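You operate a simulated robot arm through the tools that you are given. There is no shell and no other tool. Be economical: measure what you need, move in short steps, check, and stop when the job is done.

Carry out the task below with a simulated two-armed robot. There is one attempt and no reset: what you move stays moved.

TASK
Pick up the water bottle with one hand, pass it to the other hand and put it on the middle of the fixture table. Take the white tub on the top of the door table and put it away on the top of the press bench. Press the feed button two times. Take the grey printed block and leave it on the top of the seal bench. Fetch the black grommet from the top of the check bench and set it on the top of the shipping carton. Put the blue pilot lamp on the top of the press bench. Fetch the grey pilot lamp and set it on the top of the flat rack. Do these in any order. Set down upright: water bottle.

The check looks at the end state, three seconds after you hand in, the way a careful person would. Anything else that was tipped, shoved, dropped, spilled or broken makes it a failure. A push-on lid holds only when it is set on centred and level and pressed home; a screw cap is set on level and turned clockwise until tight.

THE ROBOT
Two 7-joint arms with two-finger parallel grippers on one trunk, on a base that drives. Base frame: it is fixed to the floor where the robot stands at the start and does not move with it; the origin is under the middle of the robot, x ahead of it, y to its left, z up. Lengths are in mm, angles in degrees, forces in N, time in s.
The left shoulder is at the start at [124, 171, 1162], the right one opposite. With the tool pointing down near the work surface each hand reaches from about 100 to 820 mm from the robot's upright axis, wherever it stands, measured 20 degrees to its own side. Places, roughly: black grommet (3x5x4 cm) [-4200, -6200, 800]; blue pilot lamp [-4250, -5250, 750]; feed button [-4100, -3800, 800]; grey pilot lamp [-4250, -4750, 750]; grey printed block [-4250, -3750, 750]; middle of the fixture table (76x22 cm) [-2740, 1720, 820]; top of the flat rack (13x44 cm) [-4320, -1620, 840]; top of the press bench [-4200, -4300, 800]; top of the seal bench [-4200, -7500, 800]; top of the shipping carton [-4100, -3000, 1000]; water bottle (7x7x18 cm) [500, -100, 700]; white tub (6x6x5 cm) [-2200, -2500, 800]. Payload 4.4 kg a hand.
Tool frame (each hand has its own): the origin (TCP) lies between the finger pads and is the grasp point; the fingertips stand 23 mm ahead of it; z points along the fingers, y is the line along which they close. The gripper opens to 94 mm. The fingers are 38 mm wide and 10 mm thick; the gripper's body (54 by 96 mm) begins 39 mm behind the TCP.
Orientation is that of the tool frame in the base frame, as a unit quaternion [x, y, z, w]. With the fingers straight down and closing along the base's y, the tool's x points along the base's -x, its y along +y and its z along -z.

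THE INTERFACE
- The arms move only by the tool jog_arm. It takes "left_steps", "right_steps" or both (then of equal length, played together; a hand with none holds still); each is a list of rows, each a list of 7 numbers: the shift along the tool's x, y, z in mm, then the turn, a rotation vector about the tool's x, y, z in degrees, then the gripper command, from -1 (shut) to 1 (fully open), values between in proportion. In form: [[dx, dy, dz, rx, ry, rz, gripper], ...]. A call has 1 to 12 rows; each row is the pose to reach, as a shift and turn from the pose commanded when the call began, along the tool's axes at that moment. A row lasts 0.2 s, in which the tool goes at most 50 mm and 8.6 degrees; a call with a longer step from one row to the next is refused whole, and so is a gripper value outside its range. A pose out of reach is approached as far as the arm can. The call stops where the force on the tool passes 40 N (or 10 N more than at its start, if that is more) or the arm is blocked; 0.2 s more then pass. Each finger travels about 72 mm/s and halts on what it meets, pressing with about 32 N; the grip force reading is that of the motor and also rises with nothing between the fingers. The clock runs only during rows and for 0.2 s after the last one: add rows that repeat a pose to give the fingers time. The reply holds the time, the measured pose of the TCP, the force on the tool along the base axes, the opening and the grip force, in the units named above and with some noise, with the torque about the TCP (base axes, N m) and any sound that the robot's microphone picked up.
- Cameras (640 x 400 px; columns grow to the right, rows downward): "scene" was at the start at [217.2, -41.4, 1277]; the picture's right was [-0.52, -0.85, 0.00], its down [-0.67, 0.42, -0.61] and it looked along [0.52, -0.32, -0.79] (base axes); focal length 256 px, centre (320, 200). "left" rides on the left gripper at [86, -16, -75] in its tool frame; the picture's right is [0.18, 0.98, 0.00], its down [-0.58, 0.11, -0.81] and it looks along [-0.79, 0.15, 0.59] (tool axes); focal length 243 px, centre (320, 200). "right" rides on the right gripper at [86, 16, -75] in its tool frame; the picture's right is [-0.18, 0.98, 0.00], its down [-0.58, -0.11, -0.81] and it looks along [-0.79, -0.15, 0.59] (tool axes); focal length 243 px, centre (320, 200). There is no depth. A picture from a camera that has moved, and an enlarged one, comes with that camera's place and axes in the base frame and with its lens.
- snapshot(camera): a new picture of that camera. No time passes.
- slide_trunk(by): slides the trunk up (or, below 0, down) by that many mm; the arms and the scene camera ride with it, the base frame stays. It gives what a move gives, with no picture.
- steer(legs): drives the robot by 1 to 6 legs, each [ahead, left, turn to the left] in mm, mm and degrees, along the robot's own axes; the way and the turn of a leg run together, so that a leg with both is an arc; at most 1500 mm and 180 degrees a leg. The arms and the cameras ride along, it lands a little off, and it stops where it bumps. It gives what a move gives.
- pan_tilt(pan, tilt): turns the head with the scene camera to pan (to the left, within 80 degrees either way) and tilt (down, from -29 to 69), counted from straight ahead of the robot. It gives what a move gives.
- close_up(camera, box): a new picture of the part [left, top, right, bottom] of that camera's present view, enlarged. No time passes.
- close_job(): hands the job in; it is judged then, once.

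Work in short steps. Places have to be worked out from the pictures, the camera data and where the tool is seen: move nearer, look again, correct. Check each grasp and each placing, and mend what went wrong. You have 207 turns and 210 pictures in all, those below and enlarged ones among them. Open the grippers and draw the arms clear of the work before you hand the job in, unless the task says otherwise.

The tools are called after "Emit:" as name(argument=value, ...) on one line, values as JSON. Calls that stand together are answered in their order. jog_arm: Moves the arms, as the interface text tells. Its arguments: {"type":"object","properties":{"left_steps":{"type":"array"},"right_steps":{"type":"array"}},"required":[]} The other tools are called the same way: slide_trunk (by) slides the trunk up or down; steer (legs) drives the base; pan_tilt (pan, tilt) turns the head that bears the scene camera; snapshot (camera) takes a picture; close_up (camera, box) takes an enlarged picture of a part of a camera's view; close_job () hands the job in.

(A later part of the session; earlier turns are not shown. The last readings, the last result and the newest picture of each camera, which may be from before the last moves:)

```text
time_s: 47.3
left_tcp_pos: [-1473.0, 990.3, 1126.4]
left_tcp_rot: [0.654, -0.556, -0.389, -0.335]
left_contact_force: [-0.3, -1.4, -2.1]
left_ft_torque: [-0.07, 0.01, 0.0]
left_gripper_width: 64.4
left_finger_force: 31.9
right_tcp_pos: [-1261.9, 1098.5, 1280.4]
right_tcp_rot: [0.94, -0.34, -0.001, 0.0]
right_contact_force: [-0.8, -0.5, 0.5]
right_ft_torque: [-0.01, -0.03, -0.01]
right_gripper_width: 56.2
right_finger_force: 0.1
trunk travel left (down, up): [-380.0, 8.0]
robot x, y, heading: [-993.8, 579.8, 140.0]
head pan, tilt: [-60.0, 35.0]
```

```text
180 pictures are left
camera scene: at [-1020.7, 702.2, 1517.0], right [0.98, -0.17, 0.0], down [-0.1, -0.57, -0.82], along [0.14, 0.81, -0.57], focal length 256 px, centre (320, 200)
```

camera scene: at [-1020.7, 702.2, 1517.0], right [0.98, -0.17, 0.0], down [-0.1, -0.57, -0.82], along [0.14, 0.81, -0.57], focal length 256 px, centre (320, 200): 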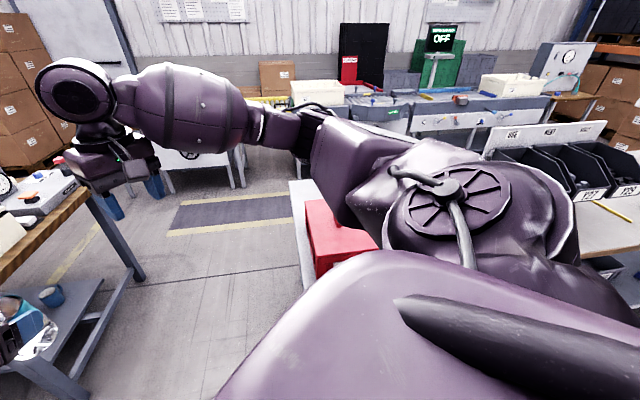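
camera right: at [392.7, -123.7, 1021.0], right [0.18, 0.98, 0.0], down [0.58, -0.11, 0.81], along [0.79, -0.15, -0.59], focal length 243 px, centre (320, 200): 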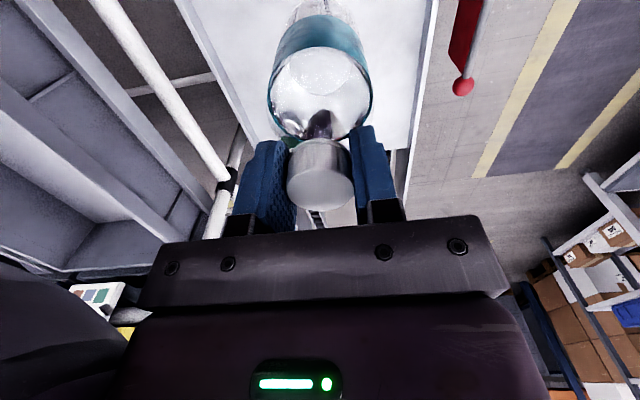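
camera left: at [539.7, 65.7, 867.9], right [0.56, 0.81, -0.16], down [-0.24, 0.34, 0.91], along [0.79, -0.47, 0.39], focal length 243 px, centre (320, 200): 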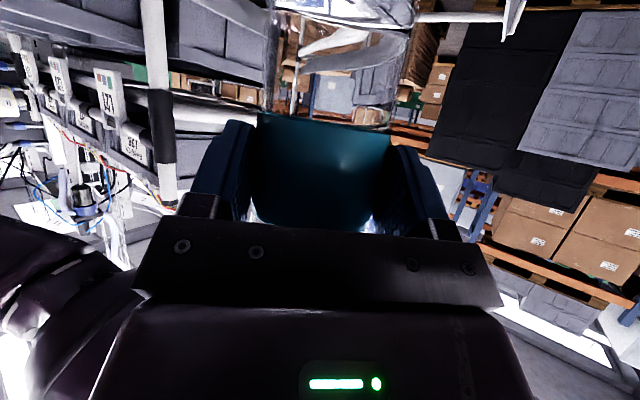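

Table extents now about x -3415…-1995, y 1265…2135. Turn to heading 180°, shift right a little, and drive ahead beside it.

Emit:
steer(legs=[[0, 0, 40], [0, -100, 0], [1500, 0, 0], [200, 0, 0]])

Emit:
pan_tilt(pan=-75, tilt=30)

Emit:
snapshot(camera="scene")

```text
time_s: 59.0
left_tcp_pos: [-3337.4, 699.0, 1126.3]
left_tcp_rot: [0.803, -0.303, -0.479, -0.185]
left_contact_force: [-0.1, -0.3, -2.7]
left_ft_torque: [0.01, -0.04, 0.01]
left_gripper_width: 64.4
left_finger_force: 32.1
right_tcp_pos: [-3243.0, 916.0, 1280.2]
right_tcp_rot: [1.0, -0.002, -0.001, -0.001]
right_contact_force: [-0.2, -0.1, -0.8]
right_ft_torque: [-0.02, -0.01, 0.0]
right_gripper_width: 56.3
right_finger_force: 0.0
trunk travel left (down, up): [-380.0, 8.0]
robot x, y, heading: [-2700.6, 686.5, 179.5]
head pan, tilt: [-60.0, 35.0]
```

```text
time_s: 59.7
left_tcp_pos: [-3335.5, 698.6, 1126.5]
left_tcp_rot: [0.803, -0.303, -0.479, -0.184]
left_contact_force: [-0.1, -0.8, -2.5]
left_ft_torque: [-0.04, -0.04, -0.02]
left_gripper_width: 64.3
left_finger_force: 32.1
right_tcp_pos: [-3241.8, 916.3, 1281.8]
right_tcp_rot: [1.0, -0.001, 0.0, 0.0]
right_contact_force: [-0.2, -0.1, 0.3]
right_ft_torque: [0.01, -0.01, 0.02]
right_gripper_width: 56.4
right_finger_force: 0.0
trunk travel left (down, up): [-380.0, 8.0]
robot x, y, heading: [-2704.4, 685.8, 179.3]
head pan, tilt: [-75.0, 30.0]
```

```text
179 pictures are left
camera scene: at [-2784.1, 773.9, 1524.8], right [0.97, 0.25, 0.0], down [0.13, -0.48, -0.87], along [-0.22, 0.84, -0.5], focal length 256 px, centre (320, 200)
```

scene: 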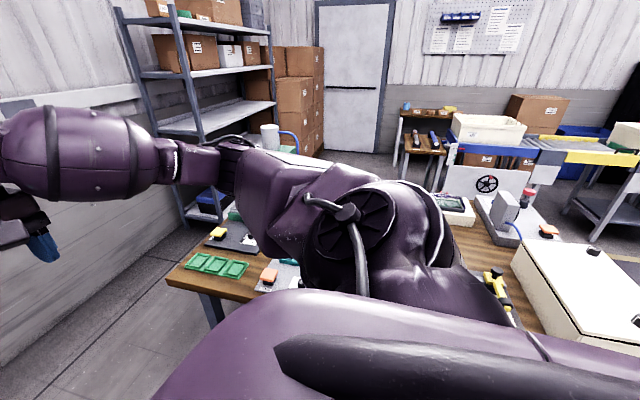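

Turn right to face the table and look.

Emit:
steer(legs=[[0, 0, -89.4], [0, 40, 0]])

Emit:
pan_tilt(pan=0, tilt=40)

Emit:
snapshot(camera="scene")

```text
time_s: 64.5
left_tcp_pos: [-2752.6, 1319.2, 1125.5]
left_tcp_rot: [-0.366, 0.777, 0.215, 0.465]
left_contact_force: [0.0, 0.1, -2.4]
left_ft_torque: [-0.02, 0.04, 0.03]
left_gripper_width: 64.5
left_finger_force: 32.5
right_tcp_pos: [-2532.2, 1230.3, 1283.0]
right_tcp_rot: [0.716, -0.698, 0.0, -0.001]
right_contact_force: [0.1, -0.2, 0.2]
right_ft_torque: [0.0, -0.01, 0.01]
right_gripper_width: 56.7
right_finger_force: 0.0
trunk travel left (down, up): [-380.0, 8.0]
robot x, y, heading: [-2742.1, 687.4, 91.2]
head pan, tilt: [-75.0, 30.0]
```

```text
time_s: 66.0
left_tcp_pos: [-2752.7, 1318.6, 1126.2]
left_tcp_rot: [-0.365, 0.778, 0.214, 0.465]
left_contact_force: [-0.2, 0.3, -3.3]
left_ft_torque: [-0.06, 0.06, -0.02]
left_gripper_width: 64.5
left_finger_force: 32.7
right_tcp_pos: [-2531.3, 1229.7, 1281.1]
right_tcp_rot: [0.716, -0.698, -0.001, 0.0]
right_contact_force: [0.1, -0.6, -0.6]
right_ft_torque: [-0.01, 0.02, 0.05]
right_gripper_width: 56.5
right_finger_force: 0.1
trunk travel left (down, up): [-380.0, 8.0]
robot x, y, heading: [-2746.2, 685.6, 91.6]
head pan, tilt: [0.0, 40.0]
```

```text
178 pictures are left
camera scene: at [-2746.8, 827.4, 1509.5], right [1.0, 0.02, 0.0], down [0.01, -0.64, -0.77], along [-0.02, 0.77, -0.64], focal length 256 px, centre (320, 200)
```

scene: 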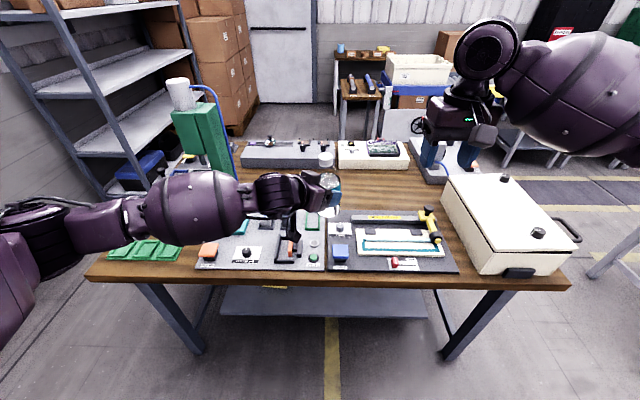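

The free brown strip lies at about y 1590–1870, and (-2740, 1720) is inside it. Drive 250 mm toward the table with the arms raised.

Emit:
steer(legs=[[250, 0, -1.5]])

Emit:
pan_tilt(pan=0, tilt=60)

Emit:
snapshot(camera="scene")

```text
time_s: 67.8
left_tcp_pos: [-2738.3, 1566.8, 1125.2]
left_tcp_rot: [-0.356, 0.782, 0.209, 0.467]
left_contact_force: [-0.6, 0.6, -2.4]
left_ft_torque: [-0.06, 0.04, -0.03]
left_gripper_width: 63.9
left_finger_force: 31.8
right_tcp_pos: [-2520.9, 1474.5, 1281.4]
right_tcp_rot: [0.708, -0.707, -0.001, -0.001]
right_contact_force: [0.3, -0.1, -0.1]
right_ft_torque: [0.0, -0.01, 0.02]
right_gripper_width: 56.4
right_finger_force: 0.1
trunk travel left (down, up): [-380.0, 8.0]
robot x, y, heading: [-2747.1, 935.0, 89.9]
head pan, tilt: [0.0, 40.0]
```

```text
time_s: 68.7
left_tcp_pos: [-2738.8, 1567.3, 1127.7]
left_tcp_rot: [-0.355, 0.781, 0.21, 0.468]
left_contact_force: [-0.4, -0.8, -2.6]
left_ft_torque: [-0.05, 0.02, -0.02]
left_gripper_width: 64.3
left_finger_force: 32.7
right_tcp_pos: [-2520.7, 1473.4, 1281.4]
right_tcp_rot: [-0.707, 0.707, 0.001, 0.001]
right_contact_force: [0.0, -0.7, 0.0]
right_ft_torque: [-0.01, 0.01, -0.02]
right_gripper_width: 56.3
right_finger_force: 0.1
trunk travel left (down, up): [-380.0, 8.0]
robot x, y, heading: [-2747.2, 933.2, 89.9]
head pan, tilt: [0.0, 60.0]
```

```text
177 pictures are left
camera scene: at [-2745.5, 1057.4, 1482.8], right [1.0, 0.0, 0.0], down [0.0, -0.87, -0.5], along [0.0, 0.5, -0.87], focal length 256 px, centre (320, 200)
```

scene: 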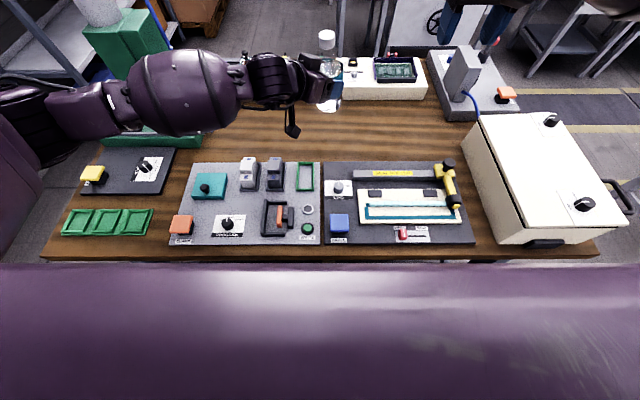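

Clear view: the target strip around (-2740, 1720) is free. Move the bottle 144 mm further over it, also correcting the ~2° tilt it got at the bump.

Emit:
jog_arm(left_steps=[[-13, 25, 22, 0, 0, 0, -1], [-26, 50, 45, -0.6, 0.9, -0.2, -1], [-39, 75, 67, -1.15, 1.75, -0.4, -1], [-52, 100, 90, -1.15, 1.75, -0.4, -1], [-52, 100, 90, -1.15, 1.75, -0.4, -1]])

Emit:
slide_trunk(by=-150)

Emit:
snapshot(camera="scene")

Emit:
snapshot(camera="left")

```text
time_s: 69.8
left_tcp_pos: [-2745.7, 1711.6, 1128.4]
left_tcp_rot: [-0.365, 0.786, 0.209, 0.453]
left_contact_force: [-0.1, -1.1, -2.9]
left_ft_torque: [-0.04, 0.04, 0.01]
left_gripper_width: 64.2
left_finger_force: 31.4
right_tcp_pos: [-2520.9, 1471.8, 1282.4]
right_tcp_rot: [-0.707, 0.707, 0.0, 0.002]
right_contact_force: [-0.2, -0.5, 0.4]
right_ft_torque: [0.02, -0.04, -0.01]
right_gripper_width: 56.2
right_finger_force: 0.1
trunk travel left (down, up): [-380.0, 8.0]
robot x, y, heading: [-2749.3, 936.8, 89.5]
head pan, tilt: [0.0, 60.0]
```

```text
time_s: 71.6
left_tcp_pos: [-2745.0, 1710.5, 980.2]
left_tcp_rot: [-0.366, 0.784, 0.212, 0.453]
left_contact_force: [-0.7, -0.1, -2.5]
left_ft_torque: [-0.06, 0.06, -0.01]
left_gripper_width: 64.1
left_finger_force: 31.8
right_tcp_pos: [-2520.3, 1473.6, 1133.8]
right_tcp_rot: [-0.707, 0.707, 0.002, 0.001]
right_contact_force: [-0.1, -0.3, -0.1]
right_ft_torque: [0.01, 0.0, -0.02]
right_gripper_width: 56.4
right_finger_force: 0.0
trunk travel left (down, up): [-230.0, 158.0]
robot x, y, heading: [-2741.8, 938.8, 90.0]
head pan, tilt: [0.0, 60.0]
```

```text
176 pictures are left
camera scene: at [-2745.4, 1103.5, 1328.5], right [1.0, 0.0, 0.0], down [0.0, -0.87, -0.5], along [0.0, 0.5, -0.87], focal length 256 px, centre (320, 200)
```

scene: 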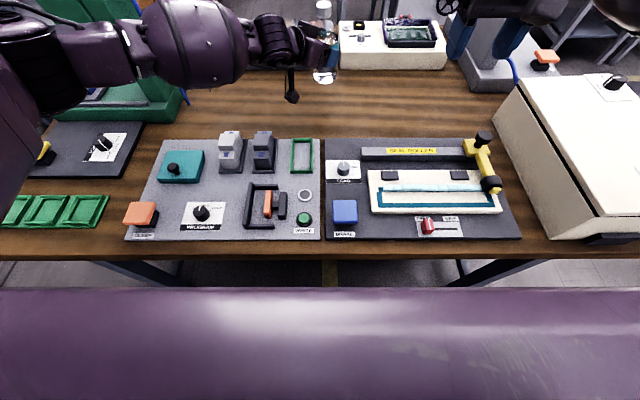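

```text
175 pictures are left
camera left: at [-2801.3, 1617.8, 942.4], right [-0.81, 0.56, -0.16], down [-0.35, -0.24, 0.91], along [0.47, 0.79, 0.39], focal length 243 px, centre (320, 200)
```

left: 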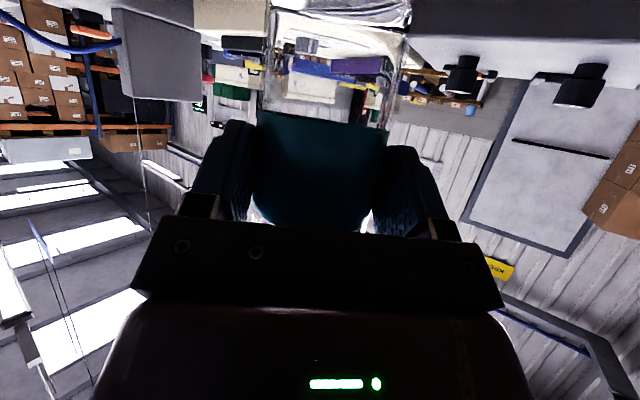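

The bottle hangs about 60 mm over the strip. Lower by the arm in small steps to feel the table.

Emit:
jog_arm(left_steps=[[17, 0, 10, 0, 0, 0, -1], [35, 0, 20, 0, 0, 0, -1], [43, 0, 25, 0, 0, 0, -1], [47, 0, 27, 0, 0, 0, -1], [50, 0, 29, 0, 0, 0, -1], [54, 0, 31, 0, 0, 0, -1]])

Emit:
close_up(camera="scene", box=[240, 0, 400, 120])

```text
time_s: 73.0
left_tcp_pos: [-2745.5, 1711.5, 916.5]
left_tcp_rot: [-0.367, 0.785, 0.211, 0.453]
left_contact_force: [0.5, 0.1, -3.1]
left_ft_torque: [-0.02, 0.04, -0.02]
left_gripper_width: 64.1
left_finger_force: 32.0
right_tcp_pos: [-2520.9, 1473.6, 1130.8]
right_tcp_rot: [0.707, -0.707, -0.001, -0.001]
right_contact_force: [-0.3, 0.1, 0.4]
right_ft_torque: [-0.01, 0.01, 0.0]
right_gripper_width: 56.6
right_finger_force: 0.0
trunk travel left (down, up): [-230.0, 158.0]
robot x, y, heading: [-2749.8, 937.3, 89.7]
head pan, tilt: [0.0, 60.0]
```

```text
3.33 times, centred on (320, 60) of scene
camera zoom: at [-2745.3, 1104.8, 1328.0], right [1.0, 0.0, 0.0], down [0.0, -0.87, -0.5], along [0.0, 0.5, -0.87], focal length 853 px, centre (320, 667)
```

zoom: 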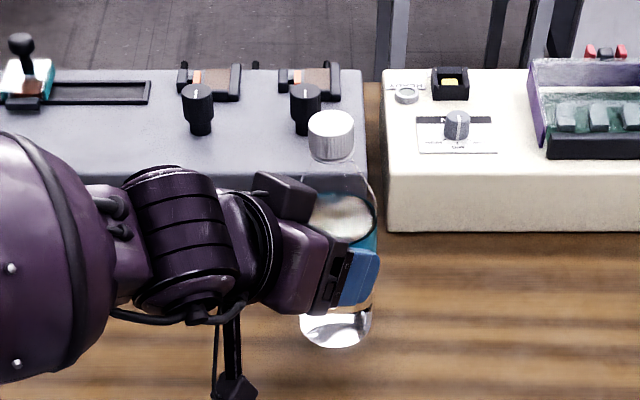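

No contact yet. Continue down in ~3 mm steps.

Emit:
jog_arm(left_steps=[[3, 0, 1.7, 0, 0, 0, -1], [5, 0, 3, 0, 0, 0, -1], [8, 0, 4.6, 0, 0, 0, -1], [10.5, 0, 6, 0, 0, 0, -1], [13, 0, 7.5, 0, 0, 0, -1]])

Emit:
close_up(camera="scene", box=[240, 0, 400, 120])

```text
time_s: 74.2
left_tcp_pos: [-2745.4, 1711.1, 900.2]
left_tcp_rot: [-0.366, 0.785, 0.209, 0.453]
left_contact_force: [-0.3, 0.1, -2.2]
left_ft_torque: [-0.07, 0.03, 0.01]
left_gripper_width: 64.2
left_finger_force: 32.1
right_tcp_pos: [-2521.5, 1473.8, 1133.1]
right_tcp_rot: [0.708, -0.707, -0.001, -0.001]
right_contact_force: [-0.4, 1.1, -0.2]
right_ft_torque: [-0.01, -0.02, -0.03]
right_gripper_width: 56.4
right_finger_force: 0.2
trunk travel left (down, up): [-230.0, 158.0]
robot x, y, heading: [-2745.9, 933.3, 89.8]
head pan, tilt: [0.0, 60.0]
```

```text
3.33 times, centred on (320, 60) of scene
camera zoom: at [-2745.3, 1104.8, 1328.0], right [1.0, 0.0, 0.0], down [0.0, -0.87, -0.5], along [0.0, 0.5, -0.87], focal length 853 px, centre (320, 667)
```

zoom: 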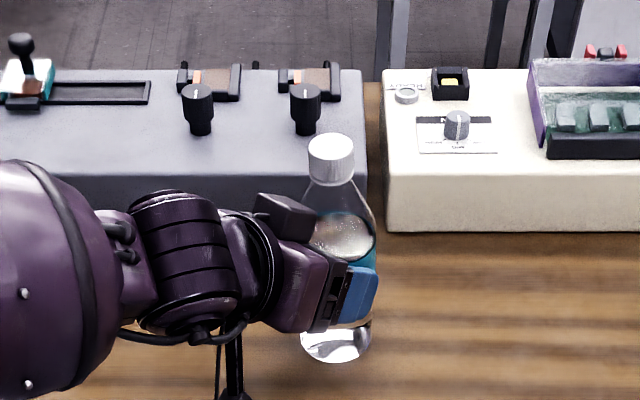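

Still in the air. Another 18 mm in small steps, the force limit guards it.

Emit:
jog_arm(left_steps=[[2.6, 0, 1.5, 0, 0, 0, -1], [5.2, 0, 3, 0, 0, 0, -1], [7.8, 0, 4.5, 0, 0, 0, -1], [10.4, 0, 6, 0, 0, 0, -1], [13, 0, 7.5, 0, 0, 0, -1], [15.6, 0, 9, 0, 0, 0, -1]])

Emit:
close_up(camera="scene", box=[240, 0, 400, 120])

```text
time_s: 75.6
left_tcp_pos: [-2744.4, 1711.8, 889.9]
left_tcp_rot: [-0.364, 0.784, 0.212, 0.456]
left_contact_force: [0.4, 8.7, 31.7]
left_ft_torque: [0.63, -0.41, 0.09]
left_gripper_width: 64.7
left_finger_force: 32.2
right_tcp_pos: [-2521.1, 1471.6, 1133.6]
right_tcp_rot: [0.707, -0.707, -0.002, -0.002]
right_contact_force: [0.3, -0.4, 0.0]
right_ft_torque: [-0.04, 0.0, 0.0]
right_gripper_width: 56.5
right_finger_force: 0.0
trunk travel left (down, up): [-230.0, 158.0]
robot x, y, heading: [-2747.1, 937.1, 89.7]
head pan, tilt: [0.0, 60.0]
```

```text
3.33 times, centred on (320, 60) of scene
camera zoom: at [-2745.2, 1102.2, 1328.7], right [1.0, 0.0, 0.0], down [0.0, -0.87, -0.5], along [0.0, 0.5, -0.87], focal length 853 px, centre (320, 667)
```

zoom: 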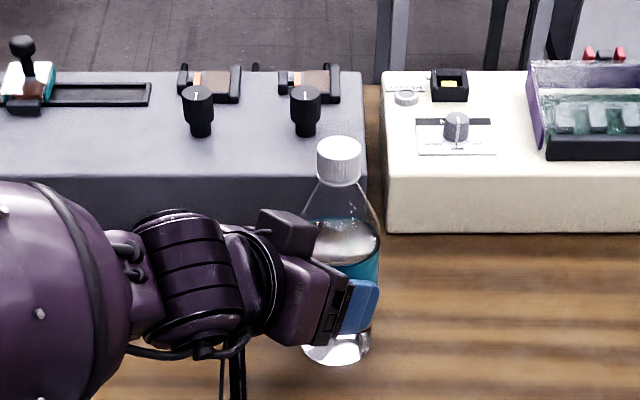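

Table contact felt. Relieve the press by ~6 mm and look at the bottle's attitude.

Emit:
jog_arm(left_steps=[[-3, 0, -1.7, 0, 0, 0, -1], [-6, 0, -3.4, 0, 0, 0, -1], [-6, 0, -3.4, 0, 0, 0, -1]])

Emit:
close_up(camera="scene", box=[240, 0, 400, 120])

Emit:
snapshot(camera="left")

```text
time_s: 76.4
left_tcp_pos: [-2744.3, 1710.0, 890.5]
left_tcp_rot: [-0.366, 0.785, 0.21, 0.453]
left_contact_force: [3.1, 6.3, 15.2]
left_ft_torque: [0.84, -0.53, 0.07]
left_gripper_width: 64.1
left_finger_force: 32.2
right_tcp_pos: [-2521.0, 1472.7, 1132.5]
right_tcp_rot: [0.707, -0.707, -0.001, -0.001]
right_contact_force: [0.2, 0.3, 0.0]
right_ft_torque: [-0.02, -0.02, 0.01]
right_gripper_width: 56.5
right_finger_force: 0.1
trunk travel left (down, up): [-230.0, 158.0]
robot x, y, heading: [-2744.7, 934.1, 89.7]
head pan, tilt: [0.0, 60.0]
```

```text
3.33 times, centred on (320, 60) of scene
camera zoom: at [-2745.1, 1103.6, 1328.0], right [1.0, 0.0, 0.0], down [0.0, -0.87, -0.5], along [0.0, 0.5, -0.87], focal length 853 px, centre (320, 667)
```

zoom: 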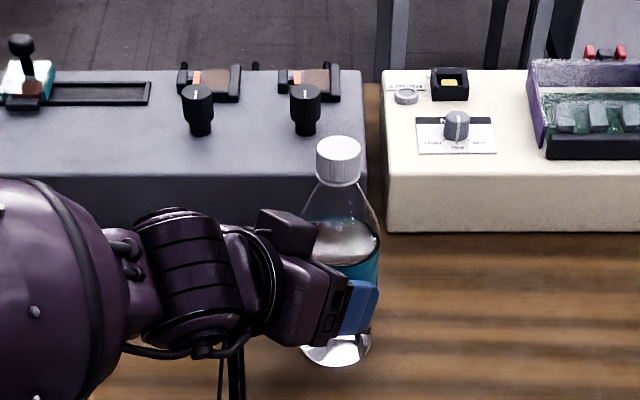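

```text
170 pictures are left
camera left: at [-2800.7, 1616.7, 852.0], right [-0.81, 0.56, -0.16], down [-0.35, -0.24, 0.91], along [0.47, 0.79, 0.39], focal length 243 px, centre (320, 200)
```

left: 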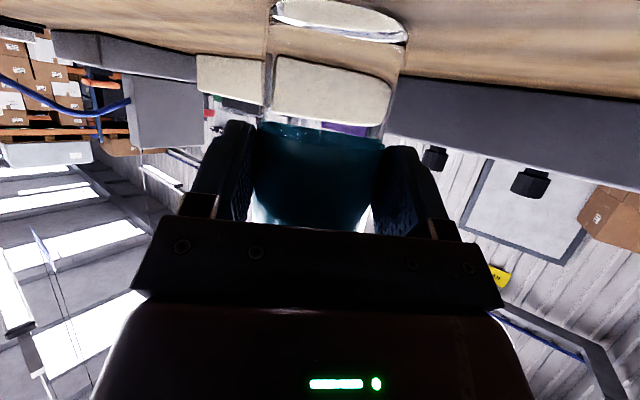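

Relieve another 3 mm, open, and give it a moment.

Emit:
jog_arm(left_steps=[[-3, 0, -1.7, 0, 0, 0, -1], [-3, 0, -1.7, 0, 0, 0, -1], [-3, 0, -1.7, 0, 0, 0, -0.2], [-3, 0, -1.7, 0, 0, 0, 0.6], [-3, 0, -1.7, 0, 0, 0, 1], [-3, 0, -1.7, 0, 0, 0, 1]])

Emit:
close_up(camera="scene", box=[240, 0, 400, 120])

Emit:
snapshot(camera="left")

```text
time_s: 77.8
left_tcp_pos: [-2746.0, 1710.3, 895.0]
left_tcp_rot: [-0.366, 0.785, 0.21, 0.453]
left_contact_force: [-0.2, -0.8, 0.2]
left_ft_torque: [0.01, 0.01, -0.05]
left_gripper_width: 94.2
left_finger_force: 0.0
right_tcp_pos: [-2520.8, 1473.8, 1131.6]
right_tcp_rot: [0.708, -0.707, -0.001, -0.001]
right_contact_force: [0.4, -0.3, 0.4]
right_ft_torque: [-0.03, 0.03, 0.0]
right_gripper_width: 56.4
right_finger_force: 0.1
trunk travel left (down, up): [-230.0, 158.0]
robot x, y, heading: [-2749.6, 937.3, 89.6]
head pan, tilt: [0.0, 60.0]
```

```text
3.33 times, centred on (320, 60) of scene
camera zoom: at [-2745.3, 1104.4, 1328.1], right [1.0, 0.0, 0.0], down [0.0, -0.87, -0.5], along [0.0, 0.5, -0.87], focal length 853 px, centre (320, 667)
```

zoom: 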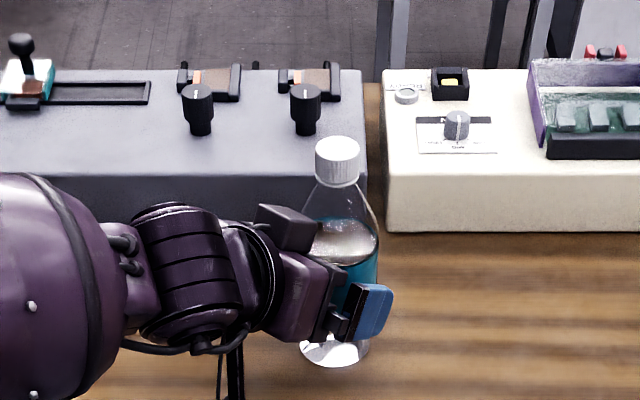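

```text
168 pictures are left
camera left: at [-2801.4, 1617.7, 855.0], right [-0.81, 0.56, -0.16], down [-0.35, -0.24, 0.91], along [0.47, 0.79, 0.39], focal length 243 px, centre (320, 200)
```

left: 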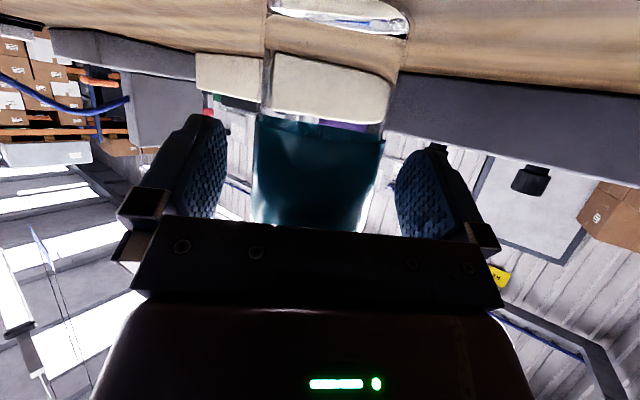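

Bottle stands free between the fingers. Retreat straight back along the fingers.

Emit:
jog_arm(left_steps=[[0, 0, -20, 0, 0, 0, 1], [0, 0, -45, 0, 0, 0, 1], [0, 0, -75, 0, 0, 0, 1], [0, 0, -110, 0, 0, 0, 1], [0, 0, -145, 0, 0, 0, 1]])

Emit:
slide_trunk(by=150)

Emit:
snapshot(camera="scene")

```text
time_s: 79.0
left_tcp_pos: [-2826.7, 1615.2, 970.2]
left_tcp_rot: [-0.364, 0.784, 0.212, 0.456]
left_contact_force: [0.9, 11.3, 21.3]
left_ft_torque: [-1.57, 1.29, -0.46]
left_gripper_width: 93.8
left_finger_force: 0.0
right_tcp_pos: [-2521.2, 1473.2, 1133.7]
right_tcp_rot: [0.707, -0.707, -0.001, -0.001]
right_contact_force: [-0.8, 0.0, 0.5]
right_ft_torque: [-0.01, -0.03, 0.03]
right_gripper_width: 56.5
right_finger_force: 0.0
trunk travel left (down, up): [-230.0, 158.0]
robot x, y, heading: [-2748.4, 935.3, 89.8]
head pan, tilt: [0.0, 60.0]
```

```text
time_s: 80.8
left_tcp_pos: [-2826.6, 1615.0, 1116.3]
left_tcp_rot: [-0.367, 0.785, 0.21, 0.452]
left_contact_force: [-0.2, 1.2, 0.6]
left_ft_torque: [-0.02, 0.0, 0.0]
left_gripper_width: 93.8
left_finger_force: 0.1
right_tcp_pos: [-2521.0, 1473.2, 1281.2]
right_tcp_rot: [0.707, -0.707, -0.001, -0.001]
right_contact_force: [-0.7, -0.3, -0.4]
right_ft_torque: [0.02, 0.02, 0.0]
right_gripper_width: 56.7
right_finger_force: 0.1
trunk travel left (down, up): [-380.0, 8.0]
robot x, y, heading: [-2747.6, 937.5, 89.6]
head pan, tilt: [0.0, 60.0]
```

```text
167 pictures are left
camera scene: at [-2745.5, 1057.4, 1482.7], right [1.0, 0.0, 0.0], down [0.0, -0.87, -0.5], along [0.0, 0.5, -0.87], focal length 256 px, centre (320, 200)
```

scene: 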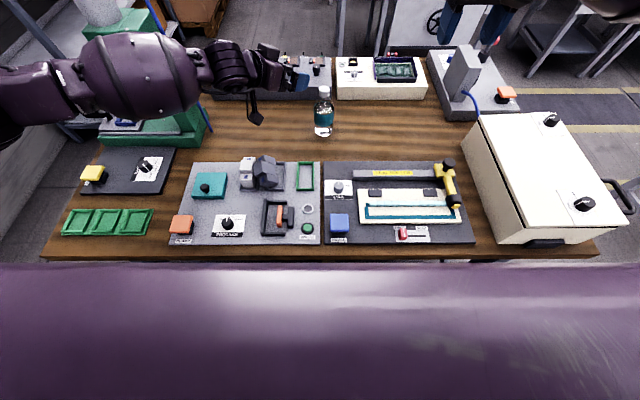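

The retreat showed 21 N, and the dark block on the front plate looks shifted. Take a closer look.

Emit:
close_up(camera="scene", box=[170, 130, 350, 250])

```text
3.33 times, centred on (260, 190) of scene
camera zoom: at [-2745.5, 1057.4, 1482.7], right [1.0, 0.0, 0.0], down [0.0, -0.87, -0.5], along [0.0, 0.5, -0.87], focal length 853 px, centre (520, 233)
```

zoom: 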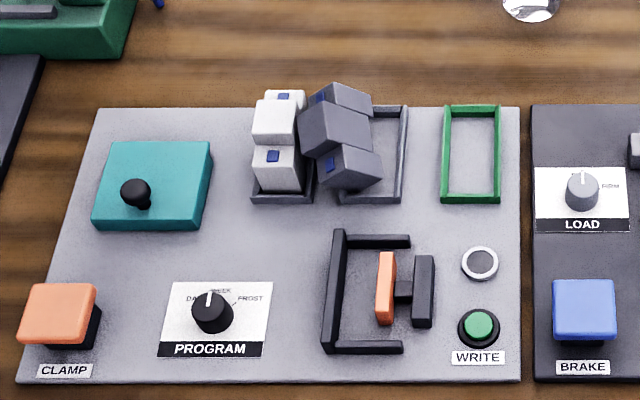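

The dark block was knocked over in its nest by the hand's camera; I must set it upright again. First turn the left hand to point straight down, staying high, then inspect.

Emit:
jog_arm(left_steps=[[0, 0, 0, -2.3, 6.4, -4.0, 1], [0, 0, 0, -4.6, 12.8, -8.0, 1], [0, 0, 0, -7.0, 19.2, -12.1, 1], [0, 0, 0, -9.3, 25.6, -16.1, 1], [0, 0, 0, -11.6, 31.9, -20.1, 1], [0, 0, 0, -13.9, 38.3, -24.1, 1], [0, 0, 0, -16.3, 44.7, -28.2, 1], [0, 0, 0, -18.6, 51.1, -32.2, 1], [0, 0, 0, -20.9, 57.5, -36.2, 1], [0, 0, 0, -20.9, 57.5, -36.2, 1]])

Emit:
close_up(camera="scene", box=[230, 140, 310, 200])

Emit:
snapshot(camera="left")

```text
time_s: 83.0
left_tcp_pos: [-2827.3, 1614.9, 1117.1]
left_tcp_rot: [-0.706, 0.708, -0.002, -0.002]
left_contact_force: [-0.4, -0.2, -0.5]
left_ft_torque: [0.0, -0.05, -0.01]
left_gripper_width: 93.7
left_finger_force: 0.0
right_tcp_pos: [-2521.5, 1473.1, 1281.7]
right_tcp_rot: [0.707, -0.707, 0.0, -0.002]
right_contact_force: [0.0, 0.5, 0.1]
right_ft_torque: [0.0, -0.01, 0.02]
right_gripper_width: 56.6
right_finger_force: 0.1
trunk travel left (down, up): [-380.0, 8.0]
robot x, y, heading: [-2743.8, 936.7, 89.8]
head pan, tilt: [0.0, 60.0]
```

```text
6.67 times, centred on (270, 170) of scene
camera zoom: at [-2745.9, 1057.0, 1482.8], right [1.0, 0.0, 0.0], down [0.0, -0.87, -0.5], along [0.0, 0.5, -0.87], focal length 1707 px, centre (653, 400)
```

zoom: 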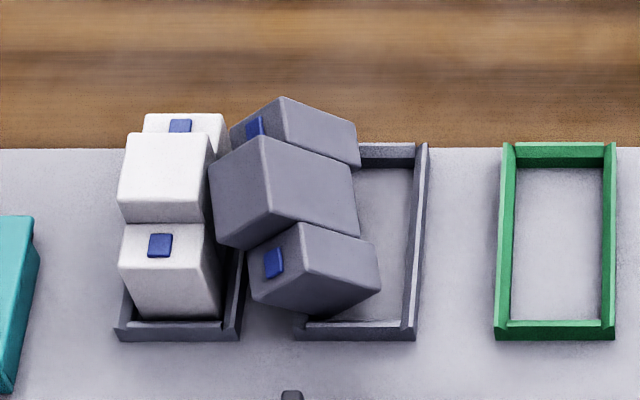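

```text
164 pictures are left
camera left: at [-2809.6, 1528.3, 1190.7], right [-0.98, -0.18, 0.0], down [-0.11, 0.59, 0.8], along [-0.15, 0.79, -0.59], focal length 243 px, centre (320, 200)
```

left: 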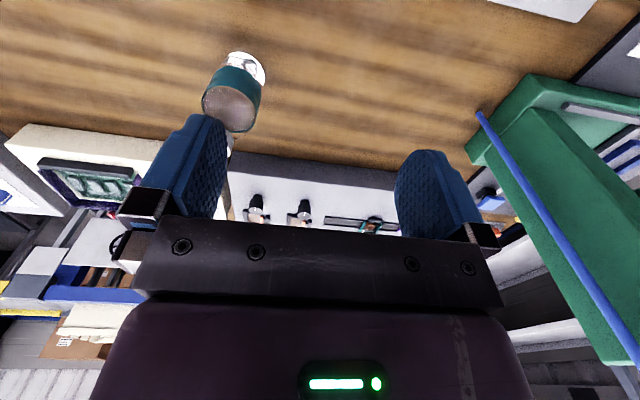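

The dark block lies rolled ~60° to the left in its nest, leaning on the white one. I'll clear the left hand and bring the right hand (turned 90°, closing along y) over, to grip it by its front/back faces and roll it upright.

Emit:
jog_arm(left_steps=[[26, 20, 0, 0, 0, 0, 1], [52, 40, 0, 0, 0, 0, 1], [78, 60, 0, 0, 0, 0, 1], [104, 80, 0, 0, 0, 0, 1], [130, 100, 0, 0, 0, 0, 1], [156, 120, 0, 0, 0, 0, 1], [182, 140, 0, 0, 0, 0, 1], [208, 160, 0, 0, 0, 0, 1], [234, 180, 0, 0, 0, 0, 1], [260, 200, 0, 0, 0, 0, 1], [278, 218, 0, 0, 0, 0, 1], [278, 218, 0, 0, 0, 0, 1]], right_steps=[[0, 15, 0, 0, 0, 8.2, 1], [0, 30, 0, 0, 0, 16.4, 1], [0, 45, 0, 0, 0, 24.6, 1], [0, 60, 0, 0, 0, 32.7, 1], [0, 75, 0, 0, 0, 40.9, 1], [0, 90, 0, 0, 0, 49.1, 1], [0, 105, 0, 0, 0, 57.3, 1], [0, 120, 0, 0, 0, 65.5, 1], [0, 135, 0, 0, 0, 73.6, 1], [0, 150, 0, 0, 0, 81.8, 1], [0, 165, 0, 0, 0, 90, 1], [0, 180, 0, 0, 0, 90, 1]])

Emit:
snapshot(camera="scene")

```text
time_s: 85.5
left_tcp_pos: [-3045.4, 1338.1, 1116.7]
left_tcp_rot: [-0.707, 0.708, -0.001, -0.001]
left_contact_force: [0.7, -0.2, 0.1]
left_ft_torque: [-0.05, 0.03, 0.0]
left_gripper_width: 94.1
left_finger_force: 0.2
right_tcp_pos: [-2701.2, 1473.0, 1282.4]
right_tcp_rot: [0.0, 1.0, 0.001, 0.0]
right_contact_force: [0.6, 0.2, 0.2]
right_ft_torque: [0.01, 0.02, 0.01]
right_gripper_width: 94.0
right_finger_force: 0.1
trunk travel left (down, up): [-380.0, 8.0]
robot x, y, heading: [-2747.1, 933.7, 90.0]
head pan, tilt: [0.0, 60.0]
```

```text
163 pictures are left
camera scene: at [-2745.7, 1058.0, 1482.7], right [1.0, 0.0, 0.0], down [0.0, -0.87, -0.5], along [0.0, 0.5, -0.87], focal length 256 px, centre (320, 200)
```

scene: 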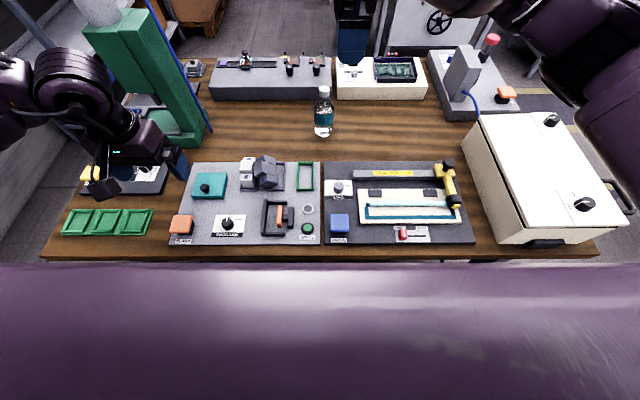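

Right hand now closes along y with its camera to the left. Bring it over the nest at a safe height and look with its camera.

Emit:
jog_arm(right_steps=[[24, 6, 33, 0, 0, 0, 1], [48, 12, 66, 0, 0, 0, 1], [72, 18, 99, 0, 0, 0, 1], [96, 24, 132, 0, 0, 0, 1], [120, 30, 165, 0, 0, 0, 1], [150, 36, 200, 0, 0, 0, 1], [179, 42, 235, 0, 0, 0, 1], [179, 42, 242, 0, 0, 0, 1]])

Emit:
snapshot(camera="right")

Emit:
snapshot(camera="scene")

```text
time_s: 87.5
left_tcp_pos: [-3045.1, 1337.9, 1116.8]
left_tcp_rot: [-0.706, 0.708, -0.001, -0.002]
left_contact_force: [0.5, 0.1, -0.3]
left_ft_torque: [-0.01, 0.0, -0.01]
left_gripper_width: 94.1
left_finger_force: 0.1
right_tcp_pos: [-2842.3, 1538.2, 1037.1]
right_tcp_rot: [0.024, 1.0, 0.009, 0.016]
right_contact_force: [-0.3, 0.6, -0.1]
right_ft_torque: [0.01, 0.0, 0.0]
right_gripper_width: 93.8
right_finger_force: 0.1
trunk travel left (down, up): [-380.0, 8.0]
robot x, y, heading: [-2747.2, 933.9, 89.9]
head pan, tilt: [0.0, 60.0]
stopped in row 8 (right hand): the arm was blocked; the commanded pose is now the measured one
```

```text
162 pictures are left
camera right: at [-2930.8, 1558.6, 1111.2], right [0.23, 0.97, 0.02], down [0.55, -0.15, 0.82], along [0.8, -0.18, -0.57], focal length 243 px, centre (320, 200)
```

right: 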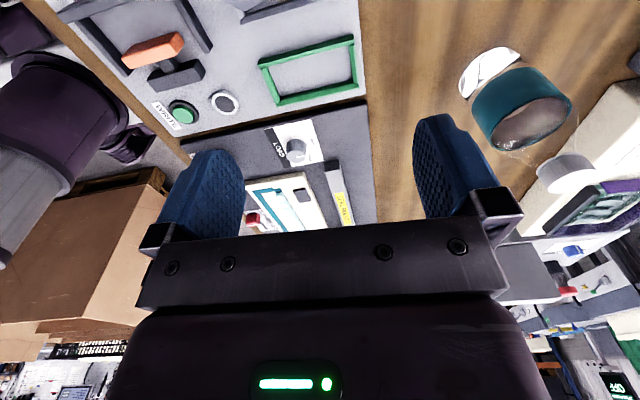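

```text
161 pictures are left
camera scene: at [-2745.1, 1057.8, 1482.7], right [1.0, 0.0, 0.0], down [0.0, -0.87, -0.5], along [0.0, 0.5, -0.87], focal length 256 px, centre (320, 200)
```

scene: 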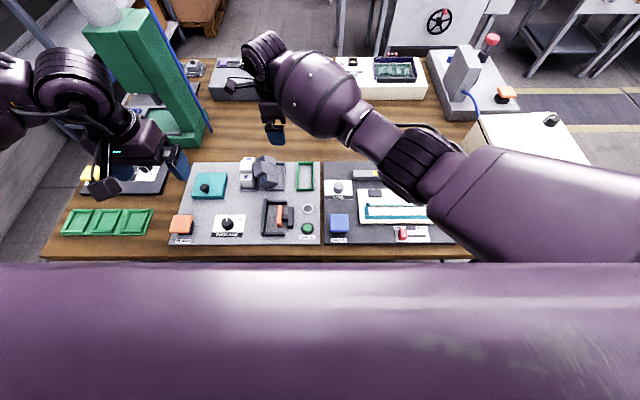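

The right arm got blocked (reaching across its own body; no tool force). I'll raise it back and strafe the robot 300 mm left so the nest lies in front of the right arm.

Emit:
jog_arm(right_steps=[[-20, 0, -40, 0, 0, 0, 1], [-50, 0, -80, 0, 0, 0, 1], [-90, 0, -110, 0, 0, 0, 1], [-130, 0, -130, 0, 0, 0, 1], [-130, 0, -130, 0, 0, 0, 1]])

Emit:
steer(legs=[[0, 300, 0]])

Emit:
snapshot(camera="scene")

```text
time_s: 88.8
left_tcp_pos: [-3046.1, 1337.0, 1116.9]
left_tcp_rot: [-0.706, 0.708, -0.002, 0.0]
left_contact_force: [-0.1, -0.4, -0.8]
left_ft_torque: [0.0, -0.02, -0.02]
left_gripper_width: 93.9
left_finger_force: 0.1
right_tcp_pos: [-2721.1, 1525.8, 1170.8]
right_tcp_rot: [0.021, 1.0, 0.008, 0.015]
right_contact_force: [-0.7, -0.2, 0.8]
right_ft_torque: [-0.02, -0.04, 0.02]
right_gripper_width: 94.1
right_finger_force: 0.0
trunk travel left (down, up): [-380.0, 8.0]
robot x, y, heading: [-2749.8, 934.6, 89.7]
head pan, tilt: [0.0, 60.0]
```

```text
time_s: 92.0
left_tcp_pos: [-3343.1, 1339.1, 1116.2]
left_tcp_rot: [-0.706, 0.708, -0.001, -0.002]
left_contact_force: [-0.1, -1.0, 0.4]
left_ft_torque: [0.05, -0.02, 0.0]
left_gripper_width: 93.8
left_finger_force: 0.0
right_tcp_pos: [-3018.9, 1527.8, 1168.4]
right_tcp_rot: [0.023, 1.0, 0.008, 0.016]
right_contact_force: [0.4, -0.1, -0.2]
right_ft_torque: [0.0, 0.0, 0.0]
right_gripper_width: 93.9
right_finger_force: 0.1
trunk travel left (down, up): [-380.0, 8.0]
robot x, y, heading: [-3045.0, 938.1, 89.6]
head pan, tilt: [0.0, 60.0]
```

```text
160 pictures are left
camera scene: at [-3043.9, 1058.6, 1482.8], right [1.0, 0.0, 0.0], down [0.0, -0.87, -0.5], along [0.0, 0.5, -0.87], focal length 256 px, centre (320, 200)
```

scene: 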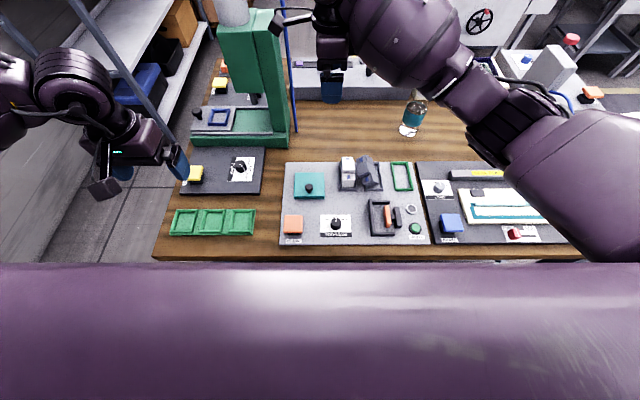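

Now the block is in front of the right arm. Enlarge it from this side.

Emit:
close_up(camera="scene", box=[320, 140, 420, 200])

```text
6.40 times, centred on (370, 170) of scene
camera zoom: at [-3043.9, 1058.6, 1482.8], right [1.0, 0.0, 0.0], down [0.0, -0.87, -0.5], along [0.0, 0.5, -0.87], focal length 1638 px, centre (0, 392)
```

zoom: 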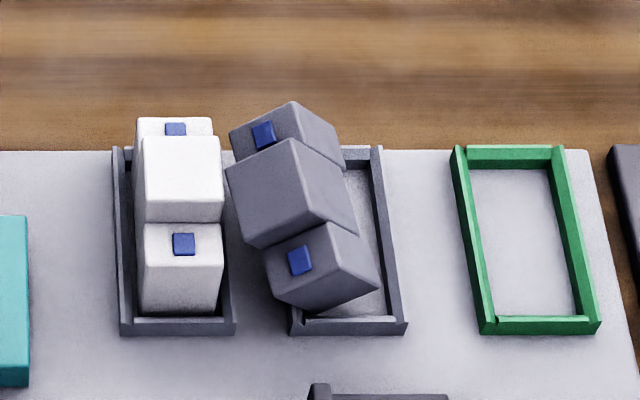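

From here the block reads as rolled ~42° left and yawed ~17°, centre near [-2902, 1517, 865]; nest centre x ≈ -2880. Go to a pre-approach 120 mm back along a 20° left lean, with the matching yaw.

Emit:
jog_arm(right_steps=[[-15, -2, 38, -0.6, -4, -3.4, 1], [-30, -4, 76, -1.2, -8, -6.8, 1], [-45, -7, 114, -1.8, -12, -10.1, 1], [-60, -9, 152, -2.4, -16, -13.5, 1], [-76, -11, 190, -3, -19.8, -16.8, 1], [-76, -11, 190, -3, -19.8, -16.8, 1]])

Emit:
snapshot(camera="right")

Emit:
snapshot(camera="scene")

```text
time_s: 93.4
left_tcp_pos: [-3343.7, 1339.0, 1117.5]
left_tcp_rot: [-0.707, 0.708, -0.002, -0.001]
left_contact_force: [-0.2, 0.3, -0.2]
left_ft_torque: [0.01, 0.02, 0.01]
left_gripper_width: 93.7
left_finger_force: 0.0
right_tcp_pos: [-2936.1, 1517.3, 982.5]
right_tcp_rot: [-0.123, 0.974, 0.027, 0.188]
right_contact_force: [-0.4, -0.3, 0.6]
right_ft_torque: [-0.03, -0.01, -0.01]
right_gripper_width: 93.8
right_finger_force: 0.1
trunk travel left (down, up): [-380.0, 8.0]
robot x, y, heading: [-3041.9, 935.3, 89.7]
head pan, tilt: [0.0, 60.0]
```

```text
158 pictures are left
camera right: at [-3045.1, 1505.2, 1020.8], right [-0.08, 0.99, 0.08], down [0.26, -0.05, 0.96], along [0.96, 0.1, -0.25], focal length 243 px, centre (320, 200)
```

right: 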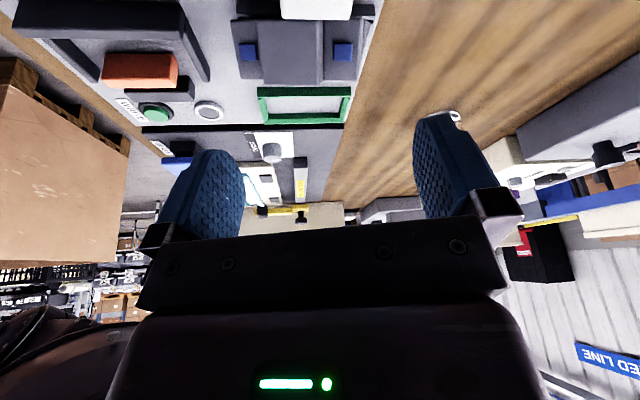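

```text
157 pictures are left
camera scene: at [-3043.9, 1058.6, 1482.8], right [1.0, 0.0, 0.0], down [0.0, -0.87, -0.5], along [0.0, 0.5, -0.87], focal length 256 px, centre (320, 200)
```

scene: 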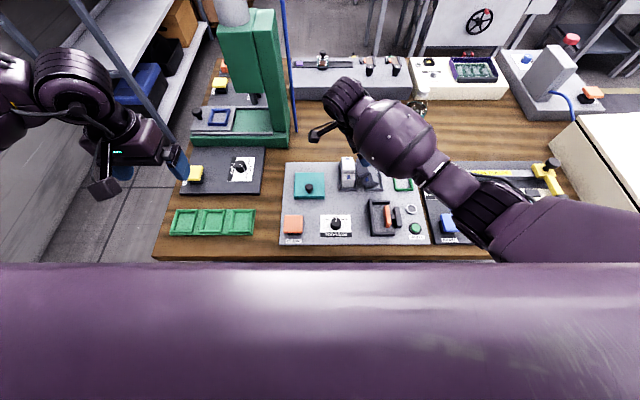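

The wrist view confirms the block's ends: y about 1472–1553, about 15 mm off my axis. Correct laterally, then advance with the gripper fully open.

Emit:
jog_arm(right_steps=[[14, -15, 0, 0, 0, 0, 1], [14, -15, 30, 0, 0, 0, 1], [14, -15, 60, 0, 0, 0, 1]])

Emit:
snapshot(camera="right")

Emit:
close_up(camera="scene", box=[300, 100, 460, 200])

```text
time_s: 94.2
left_tcp_pos: [-3343.4, 1338.3, 1117.5]
left_tcp_rot: [-0.706, 0.709, -0.001, -0.001]
left_contact_force: [0.7, 0.6, 0.2]
left_ft_torque: [-0.01, -0.02, 0.01]
left_gripper_width: 94.1
left_finger_force: 0.0
right_tcp_pos: [-2923.0, 1505.0, 921.5]
right_tcp_rot: [-0.123, 0.974, 0.028, 0.186]
right_contact_force: [0.1, -0.1, 0.1]
right_ft_torque: [-0.01, -0.03, 0.02]
right_gripper_width: 94.0
right_finger_force: 0.2
trunk travel left (down, up): [-380.0, 8.0]
robot x, y, heading: [-3043.3, 936.0, 89.6]
head pan, tilt: [0.0, 60.0]
```

```text
156 pictures are left
camera right: at [-3033.0, 1493.1, 960.4], right [-0.08, 0.99, 0.08], down [0.26, -0.05, 0.96], along [0.96, 0.1, -0.26], focal length 243 px, centre (320, 200)
```

right: 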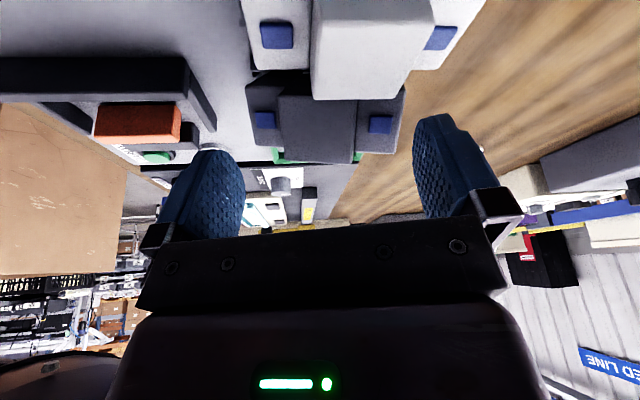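

```text
4.00 times, centred on (380, 150) of scene
camera zoom: at [-3043.9, 1058.2, 1482.8], right [1.0, 0.0, 0.0], down [0.0, -0.87, -0.5], along [0.0, 0.5, -0.87], focal length 1024 px, centre (80, 400)
```

zoom: 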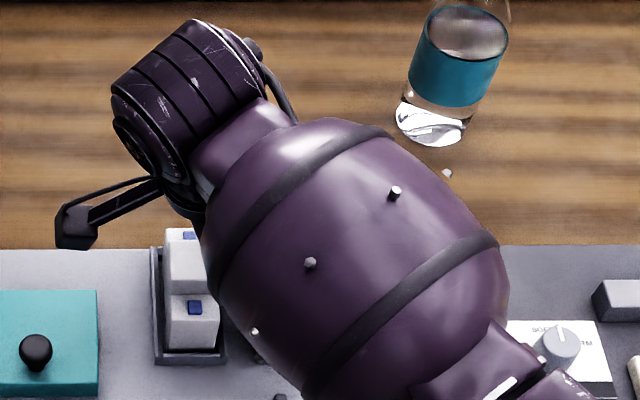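

The taller middle part (about 45 mm long) protrudes above the two end steps — a better handle than the tight full length. Narrow the opening to ~65 mm and advance 24 mm.

Emit:
jog_arm(right_steps=[[0, 0, 0, 0, 0, 0, 0.4], [0, 0, 10, 0, 0, 0, 0.4], [0, 0, 24, 0, 0, 0, 0.4]])

Emit:
snapshot(camera="right")

```text
time_s: 95.0
left_tcp_pos: [-3343.9, 1339.3, 1116.9]
left_tcp_rot: [-0.706, 0.708, 0.0, 0.0]
left_contact_force: [0.7, 0.8, -0.9]
left_ft_torque: [-0.02, 0.03, -0.03]
left_gripper_width: 93.8
left_finger_force: 0.1
right_tcp_pos: [-2918.6, 1513.9, 913.4]
right_tcp_rot: [-0.121, 0.974, 0.038, 0.19]
right_contact_force: [3.4, -5.5, 16.8]
right_ft_torque: [0.0, -0.34, -0.13]
right_gripper_width: 66.4
right_finger_force: 0.7
trunk travel left (down, up): [-380.0, 8.0]
robot x, y, heading: [-3045.6, 935.7, 89.6]
head pan, tilt: [0.0, 60.0]
stopped in row 3 (right hand): the force on the tool passed its limit at 58 N (the readings are from after the stop); the commanded pose is now the measured one
```

```text
154 pictures are left
camera right: at [-3027.4, 1500.8, 951.5], right [-0.08, 0.99, 0.1], down [0.26, -0.07, 0.96], along [0.96, 0.1, -0.25], focal length 243 px, centre (320, 200)
```

right: 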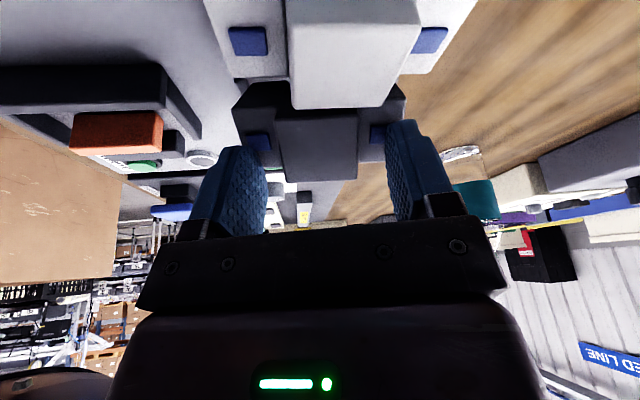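

The tips touch the end steps with the middle part between the pads. Back off 3 mm and close.

Emit:
jog_arm(right_steps=[[0, 0, -3, 0, 0, 0, 0.4], [0, 0, -3, 0, 0, 0, 0], [0, 0, -3, 0, 0, 0, -1], [0, 0, -3, 0, 0, 0, -1], [0, 0, -3, 0, 0, 0, -1]])

Emit:
snapshot(camera="right")

```text
time_s: 96.2
left_tcp_pos: [-3342.6, 1338.8, 1117.2]
left_tcp_rot: [-0.706, 0.708, -0.001, -0.001]
left_contact_force: [-0.2, 0.1, 0.0]
left_ft_torque: [0.01, 0.01, -0.01]
left_gripper_width: 93.9
left_finger_force: 0.1
right_tcp_pos: [-2918.7, 1512.1, 913.5]
right_tcp_rot: [-0.121, 0.974, 0.037, 0.188]
right_contact_force: [0.8, -0.3, 3.9]
right_ft_torque: [0.19, -0.07, -0.01]
right_gripper_width: 37.7
right_finger_force: 31.9
trunk travel left (down, up): [-380.0, 8.0]
robot x, y, heading: [-3044.7, 934.9, 89.8]
head pan, tilt: [0.0, 60.0]
```

```text
153 pictures are left
camera right: at [-3028.1, 1499.7, 952.4], right [-0.08, 0.99, 0.09], down [0.26, -0.07, 0.96], along [0.96, 0.1, -0.25], focal length 243 px, centre (320, 200)
```

right: 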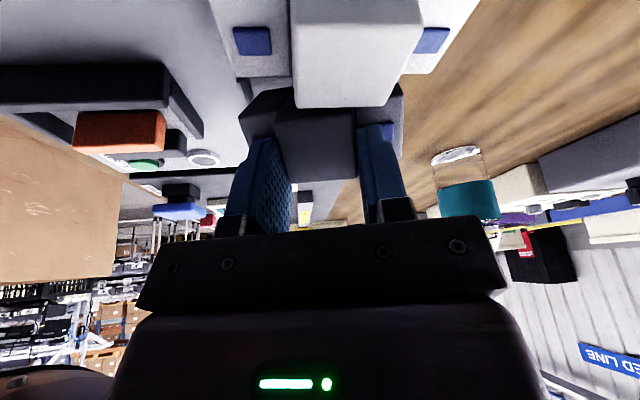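

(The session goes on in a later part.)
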